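You operate a simulated robot arm through the tools that you are given. There is no shell and no other tool. Be economical: measure what you need, move in short steps, check, and stop when the job is done.

The job below is to be done with a simulated robot arm. You get a single attempt, and the scene is never put back.

TASK
Clamp the web for a roll change, then lift the green weight off its pan.
Fine: clamp lever shut and latch in, prop lever on, all before the weight goes to the weight shelf; they stay so, the line locked off. Set down upright: green weight.
Where things are to end (x, y in the base frame): green weight within 0.06 m of [1.09, 0.07].

Only the result counts: the job must be done as asked and must still hold three seconds after the hand-in. Knocking over, shifting, dropping, spilling or breaking anything else fails it.

THE ROBOT
A 6-joint arm with a two-finger parallel gripper on a trunk, on a base that drives. Base frame: it is fixed to the floor where the robot stands at the start and does not move with it; the origin is under the middle of the robot, x ahead of it, y to its left, z up. Readings come in m, degrees, newtons and seconds.
Its first joint turns from -166.0 to 166.0 degrees. Places, roughly: clamp latch [1.2, 0.1, 1.1]; felt web [3.1, 1.8, 1.4]; prop lever [1.2, 0.4, 1]; top of the weight shelf [1.1, 0.1, 0.8]; web clamp lever [1.2, 0, 1.3]. Payload 3.91 kg.
Tool frame: the origin (TCP) lies between the finger pads and is the grasp point; the fingertips stand 0.03 m ahead of it; z points along the fingers, y is the line along which they close. Largest opening 0.11 m; finger width 0.02, thickness 0.01; the body of the gripper, 0.048 by 0.112 m, starts 0.055 m behind the TCP.
Orientation is that of the tool frame in the base frame, as a unit quaternion [x, y, z, w]. With the fingers straight down and closing along the base's y, the tool's x points along the base's -x, its y along +y and its z along -z.

THE INTERFACE
- The arm moves only by the tool send_rows. Its argument "series" is a list of rows, each a list of 7 numbers: the shift along the tool's x, y, z in m, then the turn, a rotation vector about the tool's x, y, z in rad, then the gripper command, from -1 (fully open) to 1 (shut), values between in proportion. In form: [[x, y, z, rx, ry, rz, claw], ...]. A call has 1 to 12 rows; each row is the pose to reach, as a shift and turn from the pose commanded when the call began, along the tool's axes at that moment. Each row takes 0.2 s and may step no farther than 0.05 m and 8.6 degrees from the row before; otherwise, or with a gripper value out of range, the whole call is refused. Where a pose cannot be reached the arm comes as near as it can. A force on the tool above 90 N (or 10 N above the force at the start of the call, whichever is more), or a blocked arm, ends the call early, and 0.2 s more pass. Each finger travels about 0.108 m/s and halts on what it meets, pressing with about 21 N; the grip force reading is that of the motor and also rises with nothing between the fingers. The clock runs only during rows and for 0.2 s after the last one: add rows that repeat a pose to give the fingers time. The reply holds the time, the measured pose of the TCP, the force on the tool along the base axes, the opening and the grip force, in the units named above and with some noise, with the torque about the TCP (base axes, N m) and any sound that the robot's microphone picked up.
- Cameras (640 x 400 px; columns grow to the right, rows downward): "scene" is now at [0.7235, 0.089, 1.0515]; the picture's right is [0.00, -1.00, -0.02], its down [-0.95, 0.01, -0.30] and it looks along [0.30, 0.02, -0.95] (base axes); focal length 214 px, centre (320, 200). "wrist" rides on the gripper at [0.072, 0.017, -0.103] in the tool frame; the picture's right is [-0.23, 0.97, 0.00], its down [-0.76, -0.18, -0.62] and it looks along [-0.61, -0.14, 0.78] (tool axes); focal length 222 px, centre (320, 200). There is no depth. A picture from a camera that has moved, and an enlarged one, comes with that camera's place and axes in the base frame and with its lens.
- capture(camera): a new picture of that camera. It takes no simulated time.
- base_move(legs): drives the robot by 1 to 6 legs, each [ahead, left, turn to the left] in m, m and degrees, along the robot's own axes; the way and the turn of a leg run together, so that a leg with both is an arc; at most 1.5 m and 180 degrees a leg. The arm and the cameras ride along, it lands a little off, and it stops where it bumps. It gives what a move gives.
- aim_head(pan, tilt): turns the head with the scene camera to pan (to the left, within 80 degrees either way) and tilt (down, from -29 to 69), counted from straight ahead of the robot. It gives what a move gives.
- zoom(camera, box): a new picture of the part [left, top, right, bottom] of that camera's present view, enlarged. It takes no simulated time.
- hand_in(): hands the job in; it is judged then, once.

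Go step by step. Nothing tells you exact positions but the pictures and the camera data: compare them with the known pose of the tool, close in by small moves and look again before you grip or let go. The budget is 120 turns and 90 pictures, counting those below and the enlarged ones. Unless the task says otherwise, let go and move clear before handing in, and close with one line.

The tools are called after "Call:" as name(argument=value, ...) on one line, values as JSON. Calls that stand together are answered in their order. send_rows: Moves the arm, as the interface text tells. Its arguments: {"type":"object","properties":{"series":{"type":"array"}},"required":["series"]} The other tools are called the same way: base_move (legs) drives the base; aim_head (pan, tilt) turns the head that bears the scene camera; capture (camera) takes a picture; zoom (camera, box) takes an enlarged picture of a part of a camera's view; hand_in () hands the job in.

At the start:

```text
time_s: 0.0
tool_pos: [0.5865, 0.087, 1.0002]
tool_rot: [0.0, 1.0, 0.001, 0.0]
ft_force: [0.1, 0.7, -0.2]
torque: [0.0, 0.04, -0.01]
grip_width: 0.1101
gripper_force: 0.0
robot x, y, heading: [0.0027, 0.002, 0.1]
head pan, tilt: [0.9, -17.6]
```

scene: 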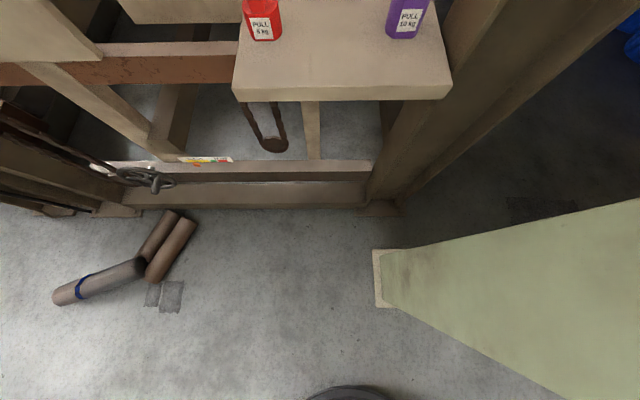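
wrist: 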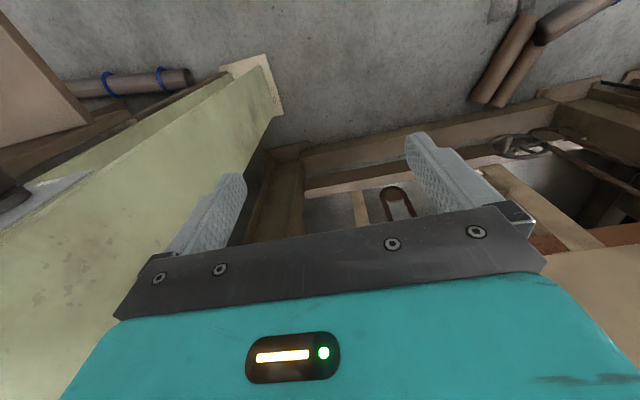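

The scene camera looks down at the shelf with red and purple weights; I need to see the levers ahead. I raise the head first.

Call:
aim_head(pan=0, tilt=0)

Call:
capture(camera="scene")

```text
time_s: 0.8
tool_pos: [0.5859, 0.086, 1.0002]
tool_rot: [0.001, 1.0, 0.0, 0.001]
ft_force: [0.1, -0.7, 0.0]
torque: [-0.02, -0.02, 0.04]
grip_width: 0.1101
gripper_force: 0.1
robot x, y, heading: [0.0005, -0.0008, -0.1]
head pan, tilt: [0.0, 0.0]
```

```text
87 pictures are left
camera scene: at [0.6976, 0.0877, 1.0397], right [0.0, -1.0, 0.0], down [-1.0, 0.0, 0.0], along [0.0, 0.0, -1.0], focal length 214 px, centre (320, 200)
```

scene: 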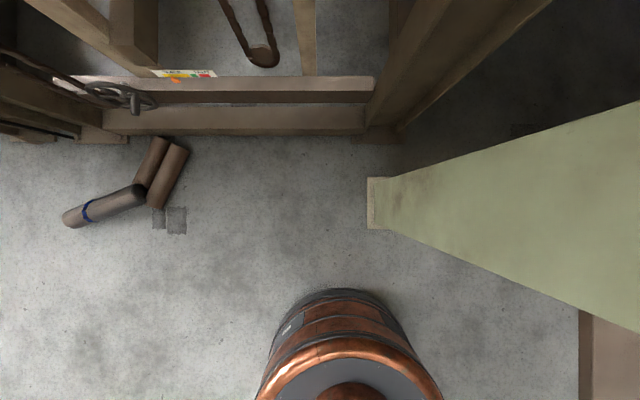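

Tilt zero turns out to look straight down, so negative tilts look ahead. I tilt to the limit and pan a bit.

Call:
aim_head(pan=0, tilt=-29)

Call:
capture(camera="scene")

```text
time_s: 1.7
tool_pos: [0.5852, 0.0856, 0.9982]
tool_rot: [0.0, 1.0, 0.0, 0.0]
ft_force: [0.5, -0.3, 0.1]
torque: [0.01, -0.01, 0.01]
grip_width: 0.11
gripper_force: 0.0
robot x, y, heading: [-0.0008, -0.0008, -0.1]
head pan, tilt: [0.0, -28.6]
```

```text
86 pictures are left
camera scene: at [0.7375, 0.0878, 1.0626], right [0.0, -1.0, 0.0], down [-0.88, 0.0, -0.48], along [0.48, 0.0, -0.88], focal length 214 px, centre (320, 200)
```

scene: 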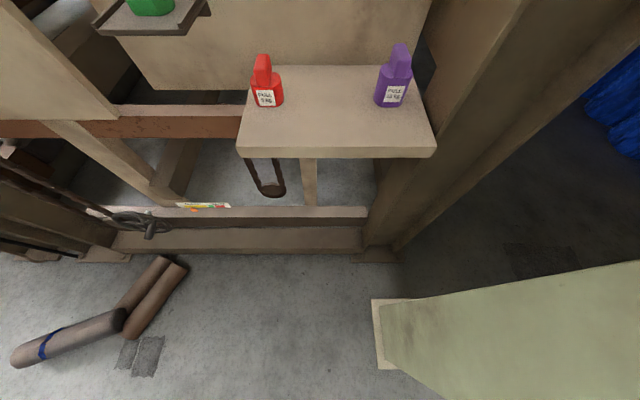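

The head is limited, and its camera appears to sit near the arm's tool. I'll pitch the tool forward in free space, to learn whether the camera rides with the arm and to see ahead.

Call:
send_rows(series=[[0, 0, -0.02, 0, -0.14, 0, -1], [0, 0, -0.04, 0, -0.28, 0, -1], [0, 0, -0.06, 0, -0.42, 0, -1], [0, 0, -0.08, 0, -0.56, 0, -1], [0, 0, -0.1, 0, -0.7, 0, -1], [0, 0, -0.12, 0, -0.84, 0, -1], [0, 0, -0.14, 0, -0.98, 0, -1]])

Call:
capture(camera="scene")

Call:
capture(camera="wrist")

```text
time_s: 3.3
tool_pos: [0.5868, 0.0859, 1.141]
tool_rot: [0.0, 0.882, 0.0, 0.471]
ft_force: [0.0, -0.5, 0.1]
torque: [-0.02, -0.01, 0.0]
grip_width: 0.1101
gripper_force: 0.1
robot x, y, heading: [0.0007, -0.0023, -0.1]
head pan, tilt: [0.0, -28.6]
```

```text
85 pictures are left
camera scene: at [0.619, 0.087, 1.3008], right [0.0, -1.0, 0.0], down [-0.09, 0.0, -1.0], along [1.0, 0.0, -0.09], focal length 214 px, centre (320, 200)
```

scene: 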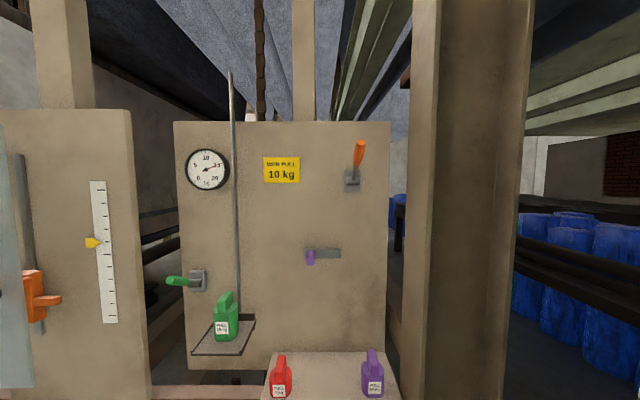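

```text
84 pictures are left
camera wrist: at [0.4618, 0.1031, 1.1383], right [0.13, 0.97, 0.19], down [-0.09, -0.18, 0.98], along [0.99, -0.14, 0.07], focal length 222 px, centre (320, 200)
```

wrist: 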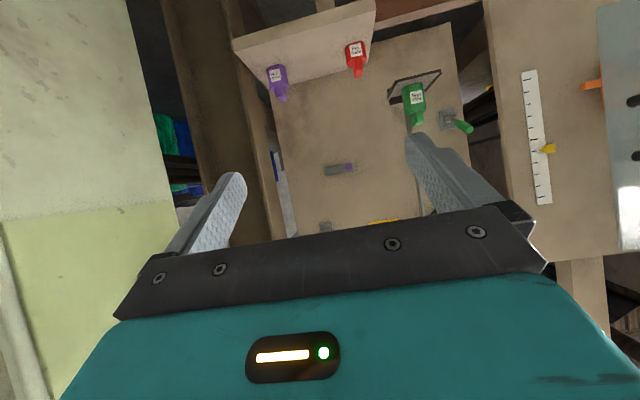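

The whole panel is now visible: orange clamp lever, purple-knobbed latch, green prop lever, the green weight on its pan, and two weights on the shelf. I zoom in on details.

Call:
zoom(camera="scene", box=[260, 120, 400, 290])

Call:
zoom(camera="scene", box=[160, 230, 400, 400])

Call:
zoom(camera="scene", box=[0, 140, 320, 340])

```text
2.35 times, centred on (330, 205) of scene
camera zoom: at [0.619, 0.087, 1.3008], right [0.0, -1.0, 0.0], down [-0.09, 0.0, -1.0], along [1.0, 0.0, -0.09], focal length 505 px, centre (296, 188)
```

zoom: 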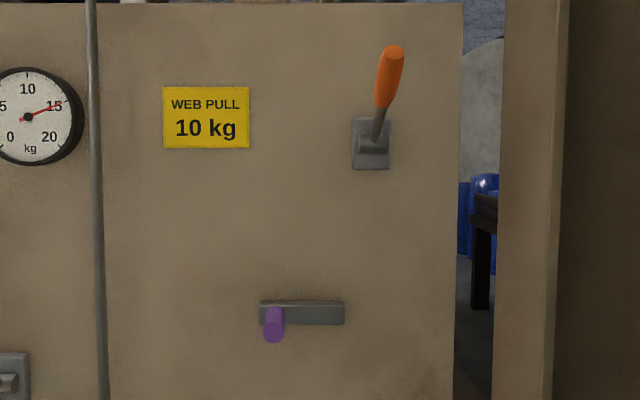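

```text
2.35 times, centred on (280, 315) of scene
camera zoom: at [0.619, 0.087, 1.3008], right [0.0, -1.0, 0.0], down [-0.09, 0.0, -1.0], along [1.0, 0.0, -0.09], focal length 505 px, centre (414, -71)
```

zoom: 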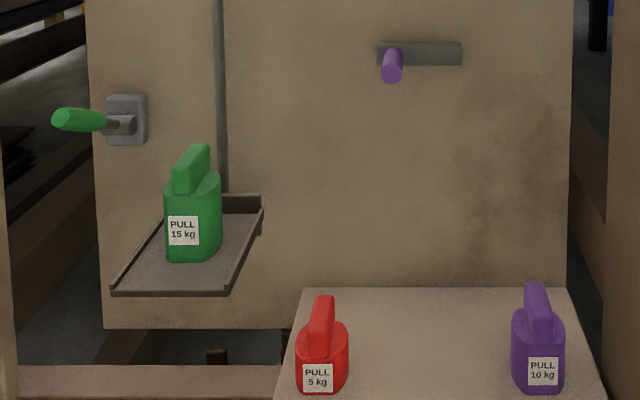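

```text
2.00 times, centred on (160, 240) of scene
camera zoom: at [0.619, 0.087, 1.3008], right [0.0, -1.0, 0.0], down [-0.09, 0.0, -1.0], along [1.0, 0.0, -0.09], focal length 429 px, centre (640, 120)
```

zoom: 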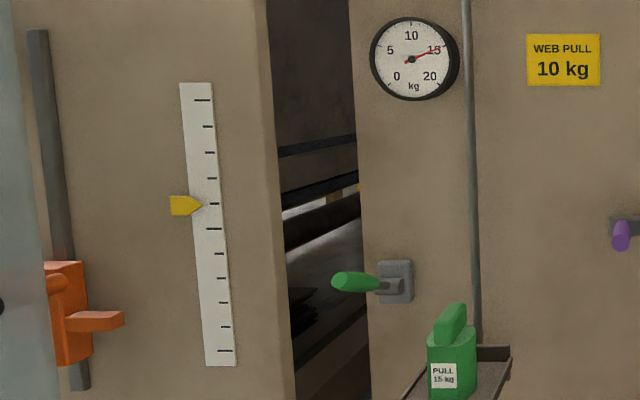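

The head camera rides on the arm, which suits me. I take the panel face to be about x=1.2 and the sage post on the right to be at y<-0.15, so I drive left 0.2 first, then ahead 0.28.

Call:
base_move(legs=[[0, 0.18, 0], [0.15, 0, 0]])

Call:
capture(camera="scene")

```text
time_s: 5.8
tool_pos: [0.7355, 0.2634, 1.1409]
tool_rot: [-0.001, 0.883, 0.0, 0.47]
ft_force: [0.1, -0.1, 0.5]
torque: [0.01, 0.04, -0.01]
grip_width: 0.1099
gripper_force: 0.0
robot x, y, heading: [0.1462, 0.1784, 0.2]
head pan, tilt: [0.0, -28.6]
```

```text
80 pictures are left
camera scene: at [0.7671, 0.2649, 1.3005], right [0.0, -1.0, 0.0], down [-0.09, 0.0, -1.0], along [1.0, 0.0, -0.09], focal length 214 px, centre (320, 200)
```

scene: 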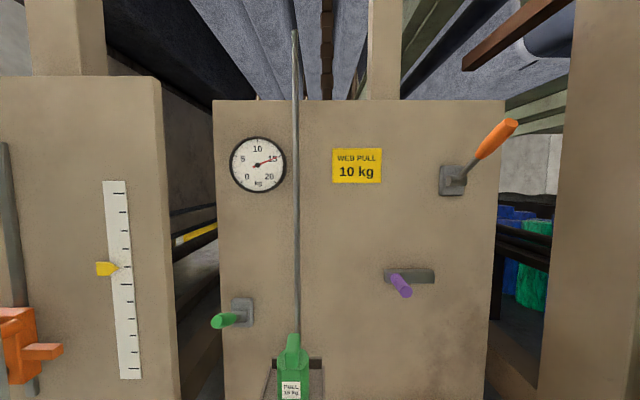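

Triangulating: clamp handle tip ≈[1.07,0.00,1.38] with pivot [1.195,0.00,1.29]; prop handle tip ≈[1.11,0.445,1.06] with pivot [1.2,0.43,1.02]; latch knob ≈[1.14,0.11,1.10], slot running to y≈0.02. I drive 0.15 closer, then level the tool, raise it and shut the fingers.

Call:
base_move(legs=[[0.14, 0, 0]])

Call:
send_rows(series=[[0, 0, 0, 0, -0.12, 0, -0.5], [0, 0, 0, 0, -0.24, 0, 0], [0, 0, 0, 0, -0.36, 0, 0.5], [0, 0, 0, 0, -0.48, 0, 1], [0, 0, 0, 0, -0.59, 0, 1], [0, 0, 0, 0, -0.59, 0, 1]])

Call:
capture(camera="scene")

```text
time_s: 7.1
tool_pos: [0.8751, 0.2612, 1.1401]
tool_rot: [0.001, 0.882, -0.001, 0.47]
ft_force: [-0.5, 0.3, -0.1]
torque: [-0.01, -0.02, -0.01]
grip_width: 0.1099
gripper_force: 0.1
robot x, y, heading: [0.2885, 0.1769, 0.0]
head pan, tilt: [0.0, -28.6]
```

```text
time_s: 8.5
tool_pos: [0.8743, 0.2629, 1.1402]
tool_rot: [0.0, 0.708, -0.001, 0.707]
ft_force: [-0.5, 0.2, -0.3]
torque: [0.01, 0.0, 0.0]
grip_width: 0.0
gripper_force: 21.8
robot x, y, heading: [0.2865, 0.1773, 0.0]
head pan, tilt: [0.0, -28.6]
```

```text
79 pictures are left
camera scene: at [0.8131, 0.2635, 1.2907], right [0.0, -1.0, 0.0], down [0.48, 0.0, -0.88], along [0.88, 0.0, 0.48], focal length 214 px, centre (320, 200)
```

scene: 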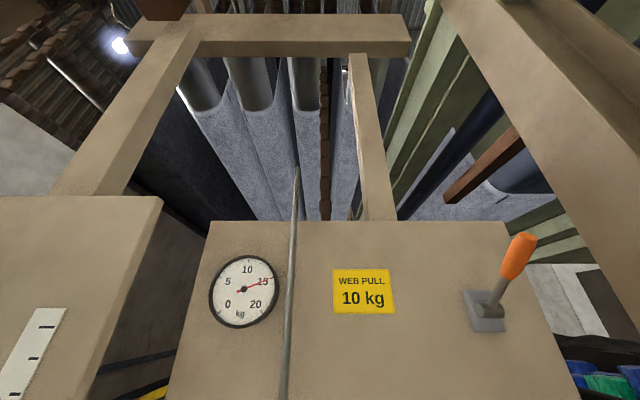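

Now tool x is down, y left, z ahead. I set the head to look along the fingers and move above and in front of the clamp handle.

Call:
aim_head(pan=0, tilt=20)

Call:
send_rows(series=[[-0.035, -0.0325, 0, 0, 0, 0, 1], [-0.07, -0.065, 0, 0, 0, 0, 1], [-0.105, -0.0975, 0, 0, 0, 0, 1], [-0.14, -0.13, 0, 0, 0, 0, 1], [-0.175, -0.1625, 0, 0, 0, 0, 1], [-0.21, -0.195, 0, 0, 0, 0, 1], [-0.245, -0.2275, 0, 0, 0, 0, 1], [-0.29, -0.26, 0, 0, 0, 0, 1], [-0.29, -0.26, 0, 0, 0, 0, 1]])

Call:
capture(camera="scene")

```text
time_s: 9.7
tool_pos: [0.8753, 0.2607, 1.1406]
tool_rot: [0.001, 0.708, 0.0, 0.706]
ft_force: [0.5, 0.6, 0.7]
torque: [0.0, -0.01, 0.0]
grip_width: 0.0001
gripper_force: 20.6
robot x, y, heading: [0.2844, 0.1761, 0.1]
head pan, tilt: [0.0, 20.0]
```

```text
refused: row 8 steps farther than a row can; nothing moved
```

```text
78 pictures are left
camera scene: at [0.8392, 0.2633, 1.2184], right [0.0, -1.0, 0.0], down [-0.34, 0.0, -0.94], along [0.94, 0.0, -0.34], focal length 214 px, centre (320, 200)
```

scene: 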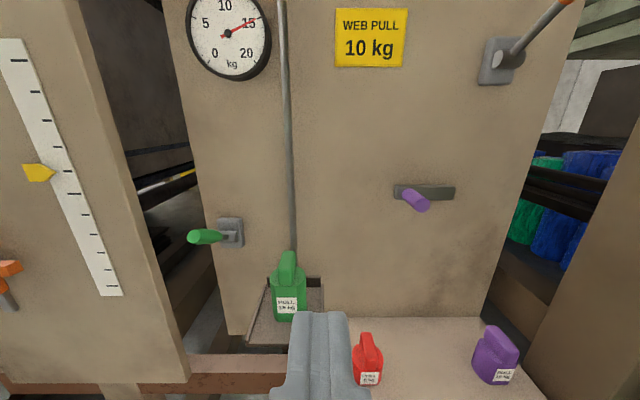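

Row too long; I send it again with even steps.

Call:
send_rows(series=[[-0.035, -0.032, 0, 0, 0, 0, 1], [-0.07, -0.064, 0, 0, 0, 0, 1], [-0.105, -0.096, 0, 0, 0, 0, 1], [-0.14, -0.128, 0, 0, 0, 0, 1], [-0.175, -0.16, 0, 0, 0, 0, 1], [-0.21, -0.192, 0, 0, 0, 0, 1], [-0.245, -0.224, 0, 0, 0, 0, 1], [-0.28, -0.256, 0, 0, 0, 0, 1], [-0.29, -0.258, 0, 0, 0, 0, 1]])

Call:
capture(camera="scene")

```text
time_s: 11.7
tool_pos: [0.8749, 0.0054, 1.4309]
tool_rot: [0.0, 0.708, 0.0, 0.707]
ft_force: [-0.4, -0.5, -0.2]
torque: [-0.04, 0.02, -0.01]
grip_width: 0.0001
gripper_force: 20.7
robot x, y, heading: [0.2896, 0.1781, -0.2]
head pan, tilt: [0.0, 20.0]
```

```text
77 pictures are left
camera scene: at [0.8388, 0.0066, 1.5078], right [0.0, -1.0, 0.0], down [-0.34, 0.0, -0.94], along [0.94, 0.0, -0.34], focal length 214 px, centre (320, 200)
```

scene: 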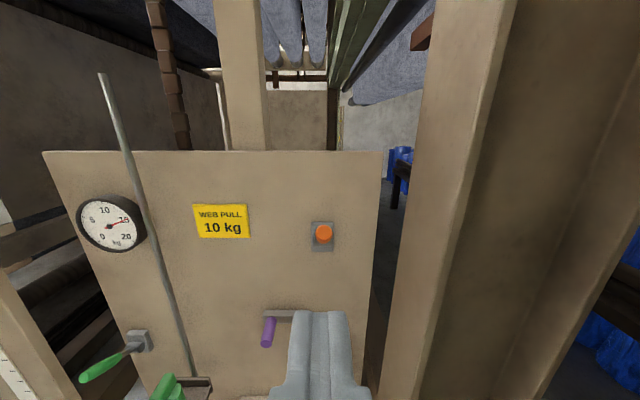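

The handle lies straight ahead, pointing at the camera. I move forward above it.

Call:
send_rows(series=[[-0.005, -0.002, 0.04, 0, 0, 0, 1], [-0.01, -0.002, 0.08, 0, 0, 0, 1], [-0.01, -0.002, 0.12, 0, 0, 0, 1], [-0.01, -0.002, 0.16, 0, 0, 0, 1], [-0.01, -0.002, 0.195, 0, 0, 0, 1], [-0.01, -0.002, 0.195, 0, 0, 0, 1]])

Call:
capture(camera="scene")

Call:
capture(camera="wrist")

```text
time_s: 13.1
tool_pos: [1.0683, -0.0, 1.4416]
tool_rot: [0.0, 0.707, 0.0, 0.707]
ft_force: [0.2, 0.1, 0.3]
torque: [0.0, -0.03, -0.02]
grip_width: 0.0
gripper_force: 21.1
robot x, y, heading: [0.2897, 0.1804, -0.1]
head pan, tilt: [0.0, 20.0]
```

```text
76 pictures are left
camera scene: at [1.0322, 0.0019, 1.5205], right [0.0, -1.0, 0.0], down [-0.34, 0.0, -0.94], along [0.94, 0.0, -0.34], focal length 214 px, centre (320, 200)
```

scene: 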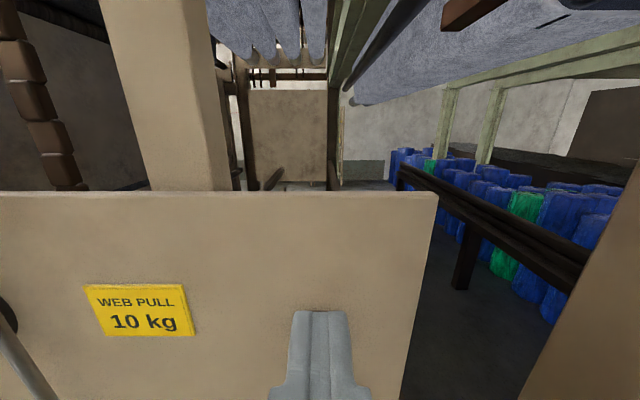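

```text
75 pictures are left
camera wrist: at [0.9655, 0.018, 1.3705], right [0.0, 0.97, 0.23], down [-0.62, -0.18, 0.76], along [0.78, -0.14, 0.61], focal length 222 px, centre (320, 200)
```

wrist: 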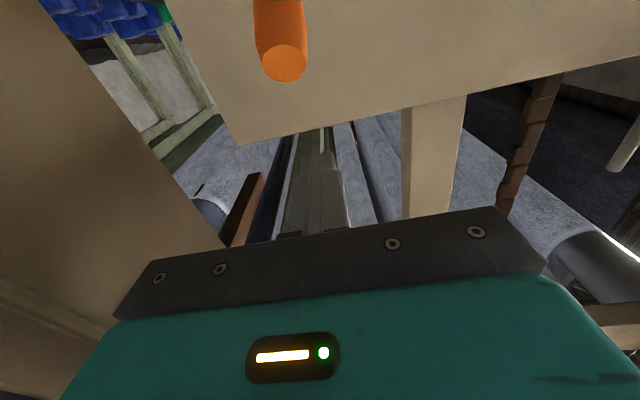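

The fingers are right above the handle (tip confirmed at [1.065,0.002,1.38]). I press down slowly.

Call:
send_rows(series=[[0.02, 0, 0, 0, 0, 0, 1], [0.035, 0, 0, 0, 0, 0, 1], [0.05, 0, 0, 0, 0, 0, 1], [0.065, 0, 0, 0, 0, 0, 1], [0.08, 0, 0, 0, 0, 0, 1], [0.095, 0, 0, 0, 0, 0, 1], [0.11, 0, 0, 0, 0, 0, 1]])

Call:
capture(camera="wrist")

```text
time_s: 14.7
tool_pos: [1.0702, 0.002, 1.3303]
tool_rot: [0.0, 0.708, 0.0, 0.707]
ft_force: [-0.2, -0.9, -1.0]
torque: [-0.02, -0.02, -0.01]
grip_width: 0.0
gripper_force: 21.3
robot x, y, heading: [0.2886, 0.178, -0.4]
head pan, tilt: [0.0, 20.0]
```

```text
74 pictures are left
camera wrist: at [0.9679, 0.0195, 1.259], right [0.0, 0.97, 0.23], down [-0.62, -0.18, 0.76], along [0.78, -0.14, 0.61], focal length 222 px, centre (320, 200)
```

wrist: 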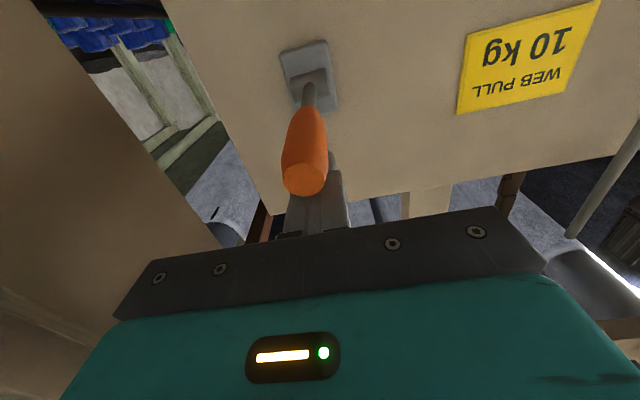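

The lever is following with little resistance, now about level. I keep pressing downward.

Call:
send_rows(series=[[0.015, 0, 0, 0, 0, 0, 1], [0.03, 0, 0, 0, 0, 0, 1], [0.045, 0, 0, 0, 0, 0, 1], [0.06, 0, 0, 0, 0, 0, 1], [0.075, 0, 0, 0, 0, 0, 1]])

Call:
capture(camera="wrist")

```text
time_s: 15.9
tool_pos: [1.0658, 0.0025, 1.2611]
tool_rot: [0.0, 0.704, -0.001, 0.71]
ft_force: [-6.0, 0.4, 21.8]
torque: [-0.03, -0.19, 0.02]
grip_width: 0.0
gripper_force: 20.5
robot x, y, heading: [0.2862, 0.1794, -0.1]
head pan, tilt: [0.0, 20.0]
```

```text
73 pictures are left
camera wrist: at [0.9638, 0.0202, 1.1874], right [0.0, 0.97, 0.23], down [-0.63, -0.18, 0.76], along [0.78, -0.14, 0.61], focal length 222 px, centre (320, 200)
```

wrist: 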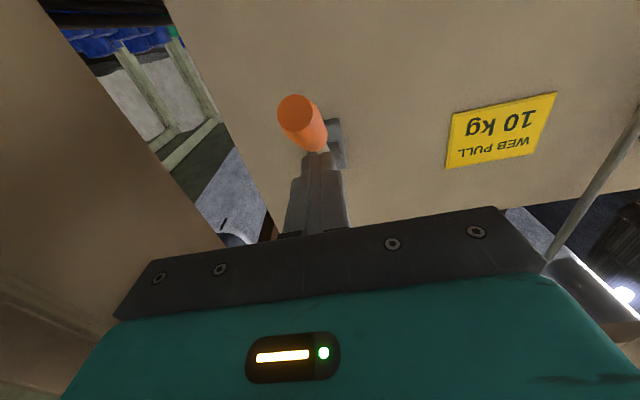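

The lever is now about 30° below level with 22 N reaction, near its stop. I press a little more to be sure.

Call:
send_rows(series=[[0.01, 0, 0, 0, 0, 0, 1], [0.02, 0, 0, 0, 0, 0, 1], [0.03, 0, 0, 0, 0, 0, 1]])

Call:
capture(camera="wrist")

```text
time_s: 16.4
tool_pos: [1.0638, 0.0021, 1.2578]
tool_rot: [-0.001, 0.701, -0.002, 0.713]
ft_force: [-20.5, 2.3, 14.0]
torque: [0.07, -0.31, -0.07]
grip_width: 0.0001
gripper_force: 21.3
robot x, y, heading: [0.2877, 0.1779, -0.3]
head pan, tilt: [0.0, 20.0]
stopped in row 2: the force on the tool passed its limit at 174 N (the readings are from after the stop); the commanded pose is now the measured one
```

```text
72 pictures are left
camera wrist: at [0.9623, 0.0199, 1.1834], right [0.0, 0.97, 0.22], down [-0.64, -0.17, 0.75], along [0.77, -0.14, 0.62], focal length 222 px, centre (320, 200)
```

wrist: 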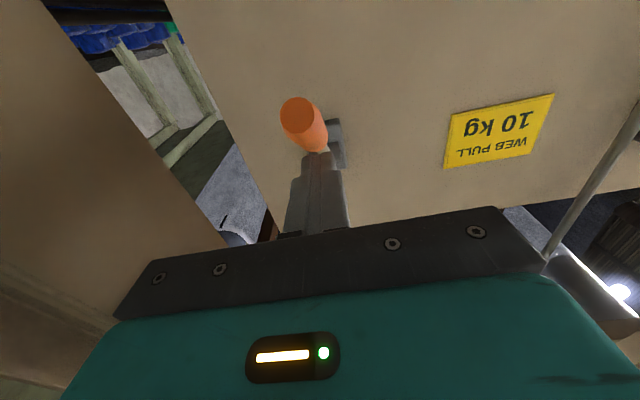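

The clamp lever is at its stop. I back off straight, move down-left to z≈1.10, y≈0.17, and look at the latch.

Call:
send_rows(series=[[-0.02, 0, -0.01, 0, 0.017, 0, 1], [-0.03, 0, -0.05, 0, 0.017, 0, 1], [-0.03, 0, -0.1, 0, 0.017, 0, 1], [-0.03, 0, -0.15, 0, 0.017, 0, 1], [0, 0.035, -0.15, 0, 0.017, 0, 1], [0.035, 0.07, -0.15, 0, 0.017, 0, 1], [0.07, 0.1, -0.15, 0, 0.017, 0, 1], [0.105, 0.13, -0.15, 0, 0.017, 0, 1], [0.14, 0.16, -0.15, 0, 0.017, 0, 1], [0.155, 0.17, -0.15, 0, 0.017, 0, 1], [0.155, 0.17, -0.15, 0, 0.017, 0, 1]])

Call:
capture(camera="scene")

Call:
capture(camera="wrist")

```text
time_s: 18.8
tool_pos: [0.9182, 0.1711, 1.0962]
tool_rot: [-0.001, 0.708, -0.002, 0.706]
ft_force: [0.4, 0.3, -0.5]
torque: [0.01, -0.01, -0.01]
grip_width: 0.0
gripper_force: 20.5
robot x, y, heading: [0.2882, 0.1769, -0.2]
head pan, tilt: [0.0, 20.0]
```

```text
71 pictures are left
camera scene: at [0.8823, 0.1721, 1.1738], right [0.0, -1.0, 0.0], down [-0.35, 0.0, -0.94], along [0.94, 0.0, -0.35], focal length 214 px, centre (320, 200)
```

scene: 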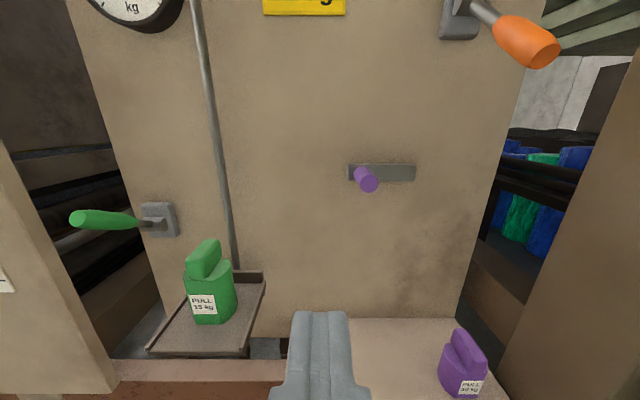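

```text
70 pictures are left
camera wrist: at [0.8152, 0.1878, 1.0239], right [0.0, 0.97, 0.22], down [-0.62, -0.17, 0.76], along [0.78, -0.14, 0.6], focal length 222 px, centre (320, 200)
```

wrist: 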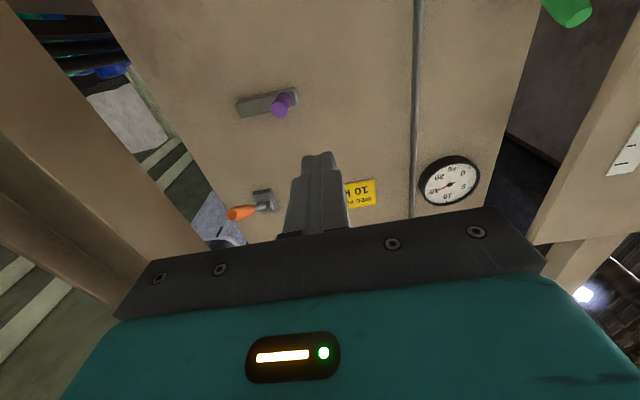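

The clamp lever stays down. Knob at y≈0.115, z≈1.10; I advance with fingers to its left, tips to x≈1.17.

Call:
send_rows(series=[[-0.004, -0.006, 0.045, 0, 0, 0, 1], [-0.005, -0.012, 0.09, 0, 0, 0, 1], [-0.005, -0.015, 0.135, 0, 0, 0, 1], [-0.005, -0.015, 0.175, 0, 0, 0, 1], [-0.005, -0.015, 0.205, 0, 0, 0, 1], [-0.005, -0.015, 0.22, 0, 0, 0, 1], [-0.005, -0.015, 0.22, 0, 0, 0, 1]])

Call:
capture(camera="scene")

Call:
capture(camera="wrist")

```text
time_s: 20.4
tool_pos: [1.1396, 0.157, 1.102]
tool_rot: [-0.001, 0.708, -0.002, 0.706]
ft_force: [-0.6, -0.6, 0.0]
torque: [0.02, -0.02, 0.0]
grip_width: 0.0
gripper_force: 21.6
robot x, y, heading: [0.2863, 0.1756, -0.0]
head pan, tilt: [0.0, 20.0]
```

```text
69 pictures are left
camera scene: at [1.1036, 0.1586, 1.1795], right [0.0, -1.0, 0.0], down [-0.35, 0.0, -0.94], along [0.94, 0.0, -0.35], focal length 214 px, centre (320, 200)
```

scene: 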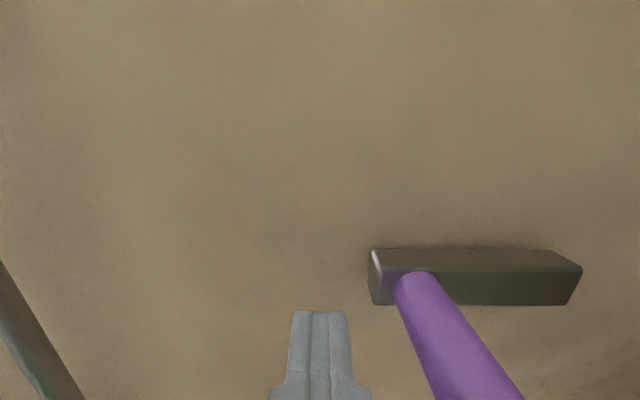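

```text
68 pictures are left
camera wrist: at [1.0366, 0.1742, 1.0296], right [0.0, 0.97, 0.22], down [-0.62, -0.17, 0.76], along [0.78, -0.14, 0.6], focal length 222 px, centre (320, 200)
```

wrist: 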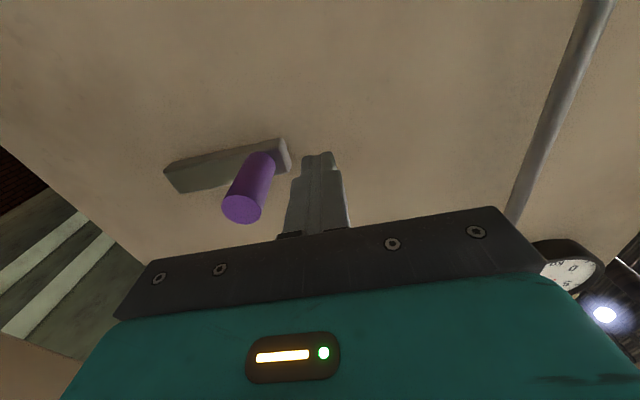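

Fingers sit just left of the knob at its height. I push right.

Call:
send_rows(series=[[0, -0.012, -0.006, 0, 0, 0, 1], [0, -0.024, -0.006, 0, 0, 0, 1], [0, -0.036, -0.006, 0, 0, 0, 1], [0, -0.048, -0.006, 0, 0, 0, 1], [0, -0.06, -0.006, 0, 0, 0, 1]])

Call:
capture(camera="wrist")

```text
time_s: 21.6
tool_pos: [1.1311, 0.095, 1.1023]
tool_rot: [-0.001, 0.708, -0.002, 0.706]
ft_force: [0.0, 0.3, -0.1]
torque: [0.0, -0.02, -0.02]
grip_width: 0.0
gripper_force: 21.2
robot x, y, heading: [0.2855, 0.1775, -0.1]
head pan, tilt: [0.0, 20.0]
```

```text
67 pictures are left
camera wrist: at [1.0298, 0.113, 1.0296], right [0.0, 0.97, 0.22], down [-0.62, -0.17, 0.76], along [0.78, -0.14, 0.6], focal length 222 px, centre (320, 200)
```

wrist: 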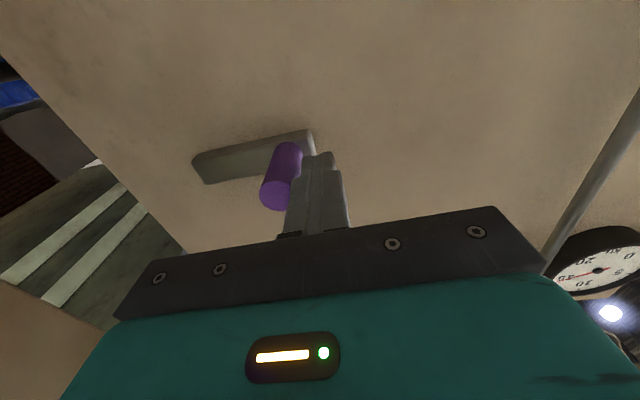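

The knob slides right. I continue to its stop.

Call:
send_rows(series=[[0, -0.01, 0, 0, 0, 0, 1], [0, -0.02, 0, 0, 0, 0, 1], [0, -0.03, 0, 0, 0, 0, 1], [0, -0.04, 0, 0, 0, 0, 1], [0, -0.05, 0, 0, 0, 0, 1]])

Call:
capture(camera="wrist")

```text
time_s: 22.5
tool_pos: [1.1307, 0.0793, 1.1017]
tool_rot: [-0.008, 0.708, 0.004, 0.706]
ft_force: [-16.4, 29.0, -0.1]
torque: [0.04, 0.01, 0.06]
grip_width: 0.0004
gripper_force: 20.8
robot x, y, heading: [0.2837, 0.1778, 0.6]
head pan, tilt: [0.0, 20.0]
stopped in row 4: the force on the tool passed its limit at 99 N (the readings are from after the stop); the commanded pose is now the measured one
```

```text
66 pictures are left
camera wrist: at [1.029, 0.0938, 1.0302], right [-0.02, 0.98, 0.22], down [-0.62, -0.18, 0.76], along [0.79, -0.12, 0.61], focal length 222 px, centre (320, 200)
```

wrist: 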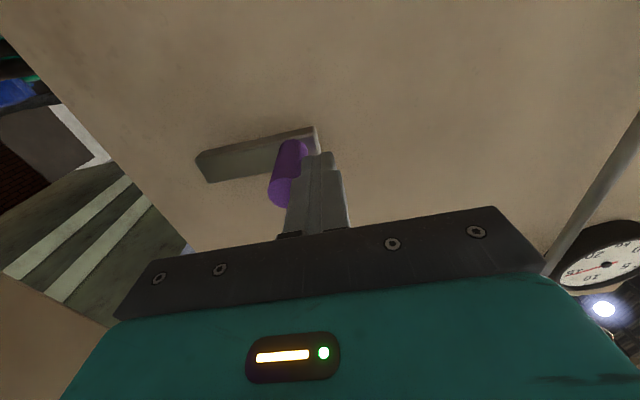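

A hard stop at knob y≈0.057; the bar moves with the knob, so it's a bolt that has slid ~5.5 cm. I back away and check.

Call:
send_rows(series=[[0, 0.02, 0, 0, 0, 0, 1], [0, 0.03, -0.04, 0, 0, 0, 1], [0, 0.03, -0.08, 0, 0, 0, 1], [0, 0.04, -0.13, 0, 0, 0, 1], [0, 0.06, -0.17, 0, 0, 0, 1], [0, 0.08, -0.21, 0, 0, 0, 1], [0, 0.08, -0.21, 0, 0, 0, 1]])

Call:
aim_head(pan=0, tilt=3)

Call:
capture(camera="scene")

```text
refused: row 4 steps farther than a row can; nothing moved
```

```text
time_s: 23.3
tool_pos: [1.1316, 0.0775, 1.1031]
tool_rot: [-0.007, 0.708, 0.002, 0.706]
ft_force: [-22.5, 54.2, -0.6]
torque: [0.06, 0.0, 0.32]
grip_width: 0.0001
gripper_force: 20.7
robot x, y, heading: [0.2877, 0.1789, 0.3]
head pan, tilt: [0.0, 3.0]
```

```text
65 pictures are left
camera scene: at [1.0945, 0.0792, 1.2077], right [0.02, -1.0, 0.01], down [-0.06, -0.01, -1.0], along [1.0, 0.01, -0.06], focal length 214 px, centre (320, 200)
```

scene: 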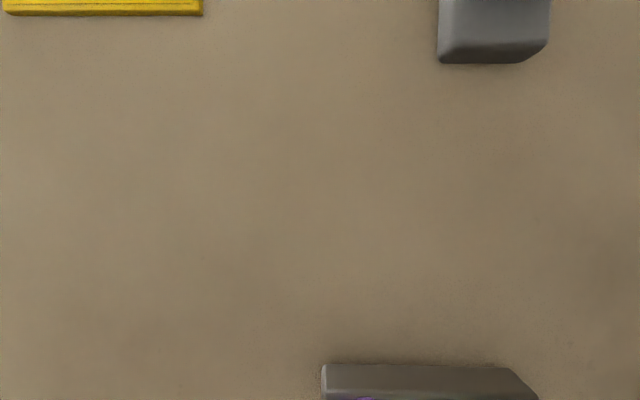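

Retreat with valid steps.

Call:
send_rows(series=[[0, 0.02, 0, 0, 0, 0, 1], [0, 0.03, -0.04, 0, 0, 0, 1], [0, 0.03, -0.08, 0, 0, 0, 1], [0, 0.04, -0.12, 0, 0, 0, 1], [0, 0.06, -0.16, 0, 0, 0, 1], [0, 0.08, -0.2, 0, 0, 0, 1], [0, 0.1, -0.24, 0, 0, 0, 1], [0, 0.1, -0.24, 0, 0, 0, 1]])

Call:
capture(camera="scene")

```text
time_s: 25.1
tool_pos: [0.8902, 0.1672, 1.1027]
tool_rot: [-0.007, 0.709, 0.003, 0.706]
ft_force: [0.5, -0.6, 0.5]
torque: [0.0, 0.0, -0.01]
grip_width: 0.0
gripper_force: 20.8
robot x, y, heading: [0.2909, 0.1771, 0.4]
head pan, tilt: [0.0, 3.0]
```

```text
64 pictures are left
camera scene: at [0.8534, 0.1702, 1.2086], right [0.01, -1.0, 0.01], down [-0.06, -0.01, -1.0], along [1.0, 0.01, -0.06], focal length 214 px, centre (320, 200)
```

scene: 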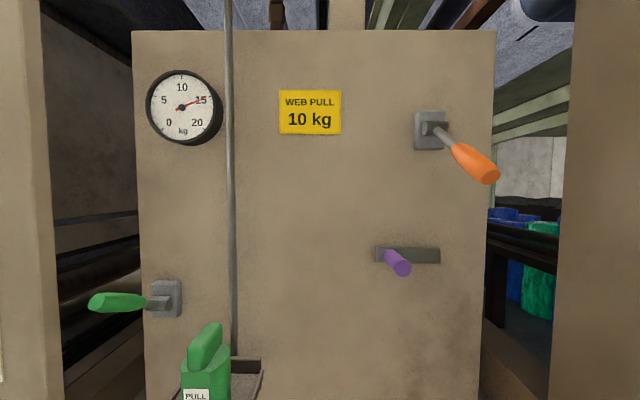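

The clamp lever is down and the latch knob has moved from y 0.113 to 0.062. Next is the prop lever: I go to y≈0.435, z≈1.135 and advance above its handle (left panel edge at x≈1.13, y≈0.52, so I stay short).

Call:
send_rows(series=[[-0.01, 0.045, 0, 0, 0, 0, 1], [-0.02, 0.09, 0, 0, 0, 0, 1], [-0.03, 0.135, 0, 0, 0, 0, 1], [-0.035, 0.18, 0, 0, 0, 0, 1], [-0.035, 0.225, 0, 0, 0, 0, 1], [-0.035, 0.268, 0, 0, 0, 0, 1], [-0.035, 0.268, 0.04, 0, 0, 0, 1], [-0.035, 0.268, 0.08, 0, 0, 0, 1], [-0.035, 0.268, 0.1, 0, 0, 0, 1], [-0.035, 0.268, 0.1, 0, 0, 0, 1]])

Call:
aim_head(pan=0, tilt=25)

Call:
capture(camera="scene")

Call:
capture(camera="wrist")

```text
time_s: 27.3
tool_pos: [0.9878, 0.4384, 1.1351]
tool_rot: [-0.006, 0.709, 0.002, 0.706]
ft_force: [-1.2, 0.4, 0.5]
torque: [0.01, 0.01, -0.02]
grip_width: 0.0
gripper_force: 21.3
robot x, y, heading: [0.2881, 0.1779, 0.5]
head pan, tilt: [0.0, 3.0]
```

```text
time_s: 28.2
tool_pos: [0.9887, 0.4405, 1.1339]
tool_rot: [-0.006, 0.708, 0.003, 0.706]
ft_force: [0.2, -0.3, -0.6]
torque: [-0.04, 0.02, -0.01]
grip_width: 0.0
gripper_force: 20.9
robot x, y, heading: [0.2855, 0.177, 0.3]
head pan, tilt: [0.0, 25.0]
```

```text
63 pictures are left
camera scene: at [0.9521, 0.4404, 1.2036], right [0.01, -1.0, 0.01], down [-0.43, -0.01, -0.9], along [0.9, 0.01, -0.43], focal length 214 px, centre (320, 200)
```

scene: 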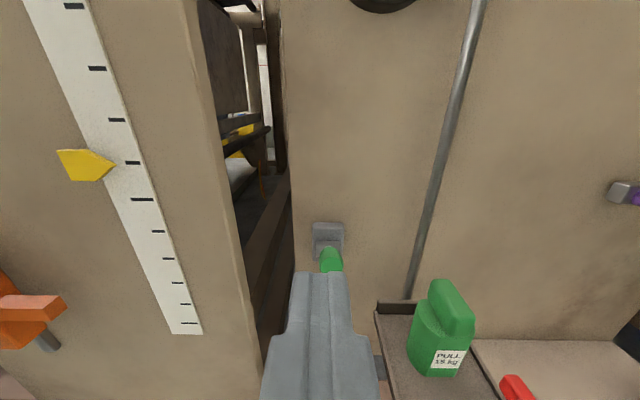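

```text
62 pictures are left
camera wrist: at [0.8858, 0.4549, 1.0617], right [-0.01, 0.98, 0.22], down [-0.62, -0.18, 0.77], along [0.79, -0.13, 0.6], focal length 222 px, centre (320, 200)
```

wrist: 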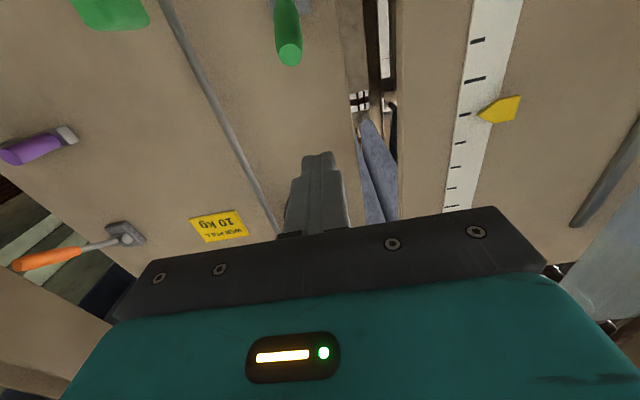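

The prop handle is at y≈0.43, tip z≈1.07, below the fingers. I advance over it and press down.

Call:
send_rows(series=[[0, -0.006, 0.04, 0, 0, 0, 1], [0, -0.008, 0.08, 0, 0, 0, 1], [0, -0.008, 0.1, 0, 0, 0, 1], [0.02, -0.008, 0.1, 0, 0, 0, 1], [0.035, -0.008, 0.1, 0, 0, 0, 1], [0.05, -0.008, 0.1, 0, 0, 0, 1], [0.065, -0.008, 0.1, 0, 0, 0, 1], [0.08, -0.008, 0.1, 0, 0, 0, 1]])

Call:
capture(camera="wrist")

```text
time_s: 30.0
tool_pos: [1.0883, 0.4318, 1.0545]
tool_rot: [-0.005, 0.708, 0.002, 0.706]
ft_force: [0.0, 0.3, -0.1]
torque: [0.0, 0.01, 0.01]
grip_width: 0.0
gripper_force: 21.5
robot x, y, heading: [0.2856, 0.1775, 0.2]
head pan, tilt: [0.0, 25.0]
```

```text
61 pictures are left
camera wrist: at [0.985, 0.4479, 0.982], right [-0.01, 0.98, 0.22], down [-0.62, -0.18, 0.77], along [0.79, -0.13, 0.6], focal length 222 px, centre (320, 200)
```

wrist: 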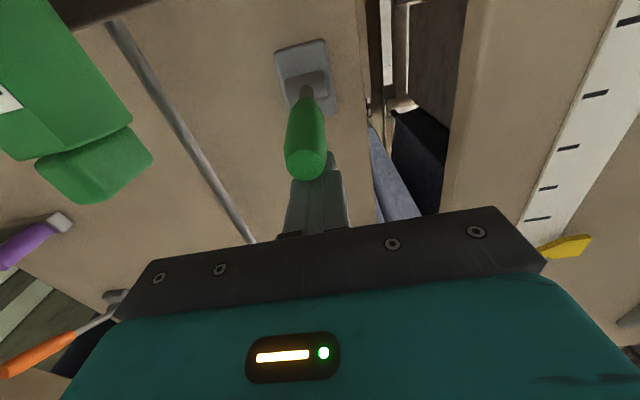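

The handle is turning down with it, and the weight is clear by about 3 cm. I continue down.

Call:
send_rows(series=[[0.012, 0, 0, 0, 0, 0, 1], [0.024, 0, 0, 0, 0, 0, 1], [0.036, 0, 0, 0, 0, 0, 1], [0.046, 0, 0, 0, 0, 0, 1], [0.056, 0, 0, 0, 0, 0, 1]])

Call:
capture(camera="wrist")

```text
time_s: 31.2
tool_pos: [1.087, 0.4319, 1.0026]
tool_rot: [-0.005, 0.706, 0.002, 0.708]
ft_force: [-3.0, 1.6, 30.9]
torque: [-0.1, -0.88, 0.13]
grip_width: 0.0001
gripper_force: 20.8
robot x, y, heading: [0.2857, 0.178, 0.4]
head pan, tilt: [0.0, 25.0]
```

```text
60 pictures are left
camera wrist: at [0.9839, 0.4481, 0.9297], right [-0.01, 0.97, 0.22], down [-0.62, -0.18, 0.76], along [0.78, -0.13, 0.61], focal length 222 px, centre (320, 200)
```

wrist: 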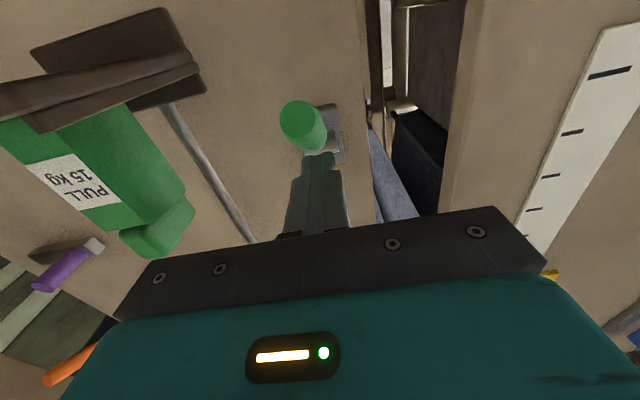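

The prop lever is about 29° below level with 31 N resistance, matching the clamp lever's stop. One firm nudge more.

Call:
send_rows(series=[[0.006, 0, 0, 0, 0, 0, 1], [0.012, 0, 0, 0, 0, 0, 1]])

Call:
send_rows(series=[[-0.015, 0, -0.01, 0, 0, 0, 1], [-0.03, 0, -0.05, 0, 0, 0, 1], [-0.04, 0, -0.095, 0, 0, 0, 1], [-0.06, 0, -0.14, 0, 0, 0, 1], [-0.1, 0, -0.17, 0, 0, 0, 1], [-0.14, -0.01, -0.2, 0, 0, 0, 0], [-0.18, -0.03, -0.2, 0, 0, 0, -0.5], [-0.2, -0.06, -0.2, 0, 0, 0, -1], [-0.2, -0.06, -0.2, 0, 0, 0, -1]])

Call:
capture(camera="scene")

```text
time_s: 31.9
tool_pos: [1.0829, 0.4338, 0.9999]
tool_rot: [-0.004, 0.702, 0.004, 0.712]
ft_force: [-18.6, -2.0, 23.9]
torque: [0.15, -0.6, -0.43]
grip_width: 0.0
gripper_force: 20.7
robot x, y, heading: [0.2829, 0.178, 0.4]
head pan, tilt: [0.0, 25.0]
stopped in row 2: the force on the tool passed its limit at 144 N (the readings are from after the stop); the commanded pose is now the measured one
```

```text
refused: row 6 steps farther than a row can; nothing moved
```

```text
59 pictures are left
camera scene: at [1.0448, 0.4342, 1.0688], right [0.01, -1.0, 0.0], down [-0.41, -0.01, -0.91], along [0.91, 0.01, -0.41], focal length 214 px, centre (320, 200)
```

scene: 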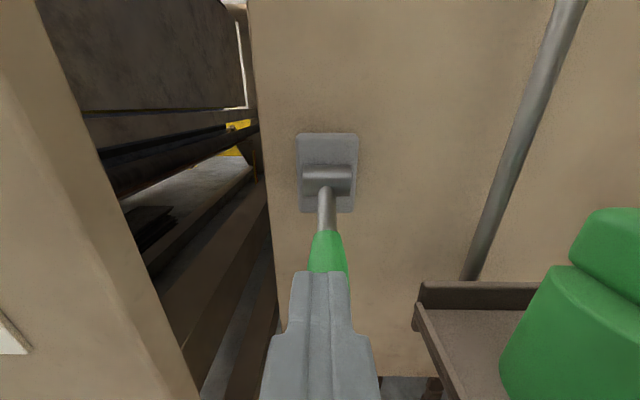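

Prop lever is at its hard stop. I back off with smaller steps and then survey everything.

Call:
send_rows(series=[[-0.015, 0, -0.01, 0, 0.01, 0, 1], [-0.025, 0, -0.05, 0, 0.01, 0, 1], [-0.035, 0, -0.095, 0, 0.01, 0, 1], [-0.05, 0, -0.135, 0, 0.01, 0, 1], [-0.08, 0, -0.165, 0, 0.01, 0, 1], [-0.115, -0.01, -0.19, 0, 0.01, 0, 0], [-0.15, -0.025, -0.2, 0, 0.01, 0, -0.5], [-0.18, -0.06, -0.2, 0, 0.01, 0, -1], [-0.2, -0.1, -0.2, 0, 0.01, 0, -1], [-0.2, -0.1, -0.2, 0, 0.01, 0, -1]])

Call:
capture(camera="scene")

```text
time_s: 34.0
tool_pos: [0.8841, 0.3319, 1.1931]
tool_rot: [-0.005, 0.707, 0.003, 0.707]
ft_force: [-0.2, 0.7, -0.7]
torque: [-0.01, -0.03, 0.0]
grip_width: 0.1097
gripper_force: 0.1
robot x, y, heading: [0.2872, 0.1787, 0.6]
head pan, tilt: [0.0, 25.0]
```

```text
58 pictures are left
camera scene: at [0.8468, 0.3338, 1.2633], right [0.01, -1.0, 0.0], down [-0.42, -0.01, -0.91], along [0.91, 0.01, -0.42], focal length 214 px, centre (320, 200)
```

scene: 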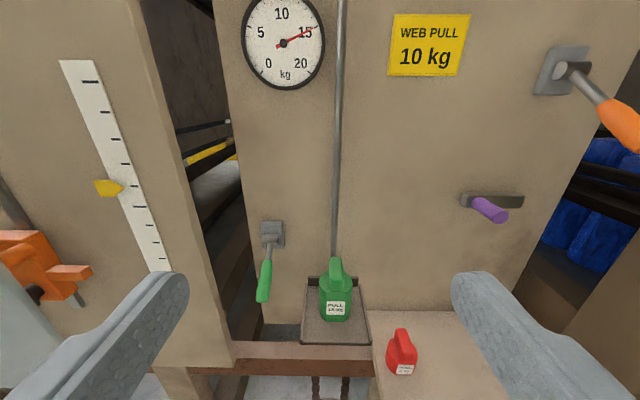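

All three controls look set: clamp down, latch moved, prop lever down. Now I zoom in on the weights to get the geometry.

Call:
zoom(camera="scene", box=[280, 240, 440, 400])

Call:
zoom(camera="scene", box=[440, 20, 640, 240])

```text
2.50 times, centred on (360, 320) of scene
camera zoom: at [0.8468, 0.3338, 1.2633], right [0.01, -1.0, 0.0], down [-0.42, -0.01, -0.91], along [0.91, 0.01, -0.42], focal length 536 px, centre (220, -100)
```

zoom: 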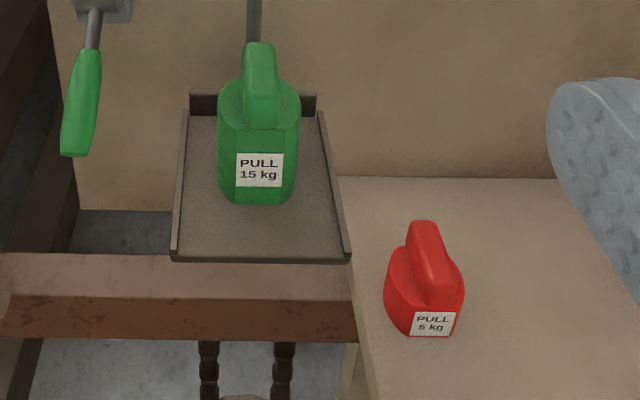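

```text
1.82 times, centred on (540, 130) of scene
camera zoom: at [0.8468, 0.3338, 1.2633], right [0.01, -1.0, 0.0], down [-0.42, -0.01, -0.91], along [0.91, 0.01, -0.42], focal length 390 px, centre (-80, 327)
```

zoom: 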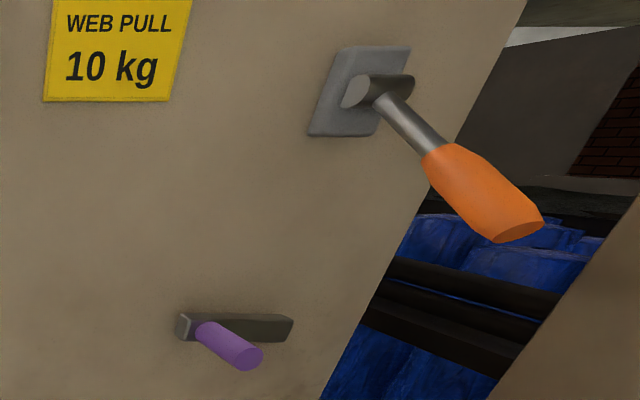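

The weight stands at about [1.14,0.307], pan floor z≈0.895, with a slab handle (thin in y) spanning z≈0.97–1.015. I pitch the tool 35° down and move to a pre-grasp point 10 cm back along the fingers.

Call:
send_rows(series=[[0, -0.003, 0.02, 0, 0.1, 0, -1], [0.01, -0.006, 0.04, 0, 0.2, 0, -0.8], [0.025, -0.01, 0.06, 0, 0.3, 0, -0.6], [0.045, -0.014, 0.08, 0, 0.4, 0, -0.4], [0.065, -0.018, 0.1, 0, 0.5, 0, -0.4], [0.09, -0.022, 0.12, 0, 0.61, 0, -0.4], [0.115, -0.025, 0.14, 0, 0.61, 0, -0.4], [0.125, -0.025, 0.15, 0, 0.61, 0, -0.4], [0.125, -0.025, 0.15, 0, 0.61, 0, -0.4]])

Call:
capture(camera="scene")

Call:
capture(camera="wrist")

```text
time_s: 36.0
tool_pos: [1.0352, 0.308, 1.0681]
tool_rot: [-0.007, 0.887, 0.002, 0.462]
ft_force: [0.1, -0.2, -0.2]
torque: [0.0, -0.02, 0.0]
grip_width: 0.0768
gripper_force: 0.0
robot x, y, heading: [0.2893, 0.1816, 0.5]
head pan, tilt: [0.0, 25.0]
```

```text
55 pictures are left
camera scene: at [1.0448, 0.3101, 1.1467], right [0.01, -1.0, 0.0], down [-0.87, -0.01, -0.5], along [0.5, 0.0, -0.87], focal length 214 px, centre (320, 200)
```

scene: 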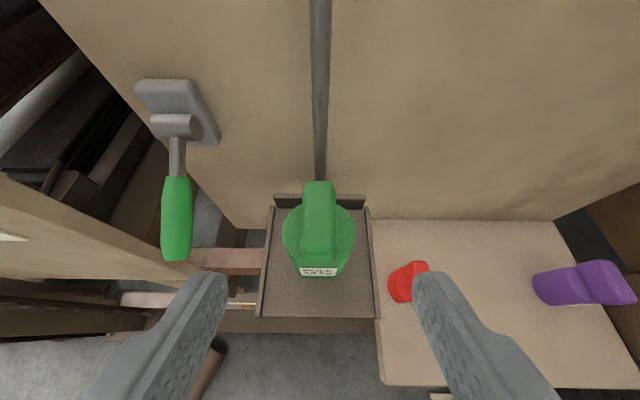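

```text
54 pictures are left
camera wrist: at [0.9094, 0.3242, 1.068], right [0.12, 0.98, 0.18], down [-0.07, -0.18, 0.98], along [0.99, -0.13, 0.05], focal length 222 px, centre (320, 200)
```

wrist: 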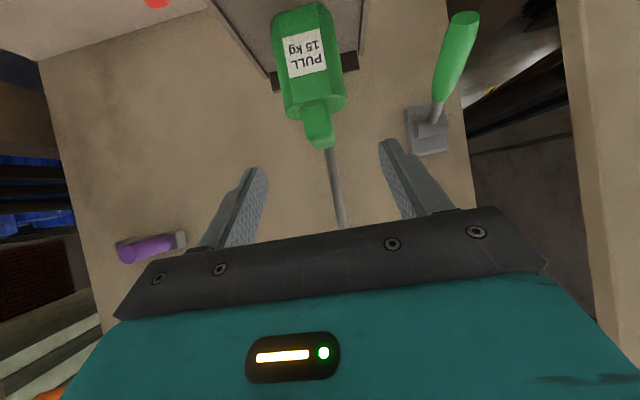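

Refined: weight centre ≈[1.12,0.307], bottom z≈0.923, handle z≈0.99–1.03. I advance 9.5 cm along the fingers so the handle sits between the pads, without closing yet.

Call:
send_rows(series=[[0, 0, 0.03, 0, 0, 0, -0.4], [-0.002, 0, 0.06, 0, 0, 0, -0.4], [-0.004, 0, 0.08, 0, 0, 0, -0.4], [-0.004, 0, 0.094, 0, 0, 0, -0.4], [-0.004, 0, 0.094, 0, 0, 0, -0.4]])

Call:
capture(camera="scene")

Call:
capture(camera="wrist")

```text
time_s: 37.2
tool_pos: [1.1134, 0.3089, 1.0149]
tool_rot: [-0.006, 0.887, 0.002, 0.462]
ft_force: [0.2, 0.5, 0.8]
torque: [0.0, -0.02, -0.01]
grip_width: 0.077
gripper_force: 0.0
robot x, y, heading: [0.2838, 0.1752, 0.7]
head pan, tilt: [0.0, 25.0]
```

```text
53 pictures are left
camera scene: at [1.1225, 0.3102, 1.0946], right [0.01, -1.0, 0.0], down [-0.87, -0.01, -0.5], along [0.5, 0.0, -0.87], focal length 214 px, centre (320, 200)
```

scene: 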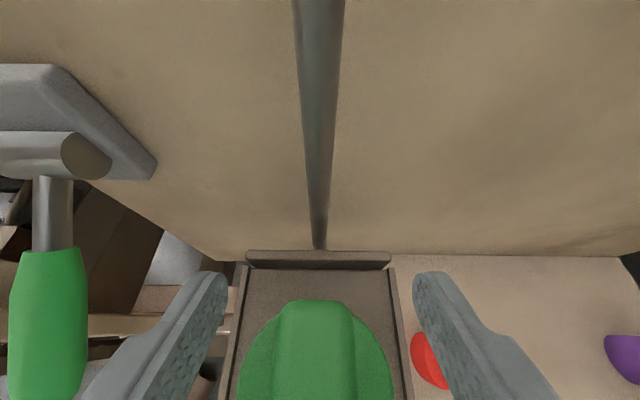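

```text
52 pictures are left
camera wrist: at [0.9872, 0.3243, 1.0158], right [0.12, 0.98, 0.18], down [-0.07, -0.18, 0.98], along [0.99, -0.13, 0.05], focal length 222 px, centre (320, 200)
```

wrist: 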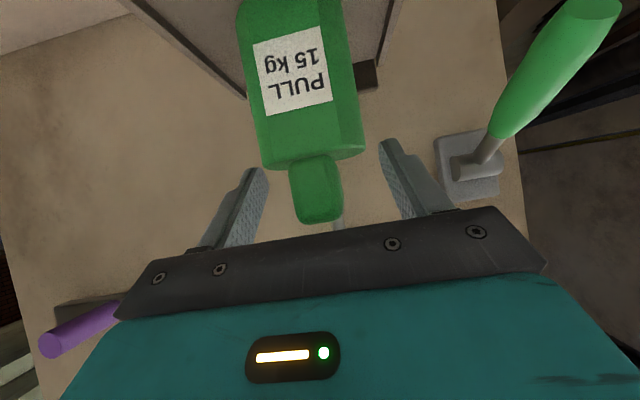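

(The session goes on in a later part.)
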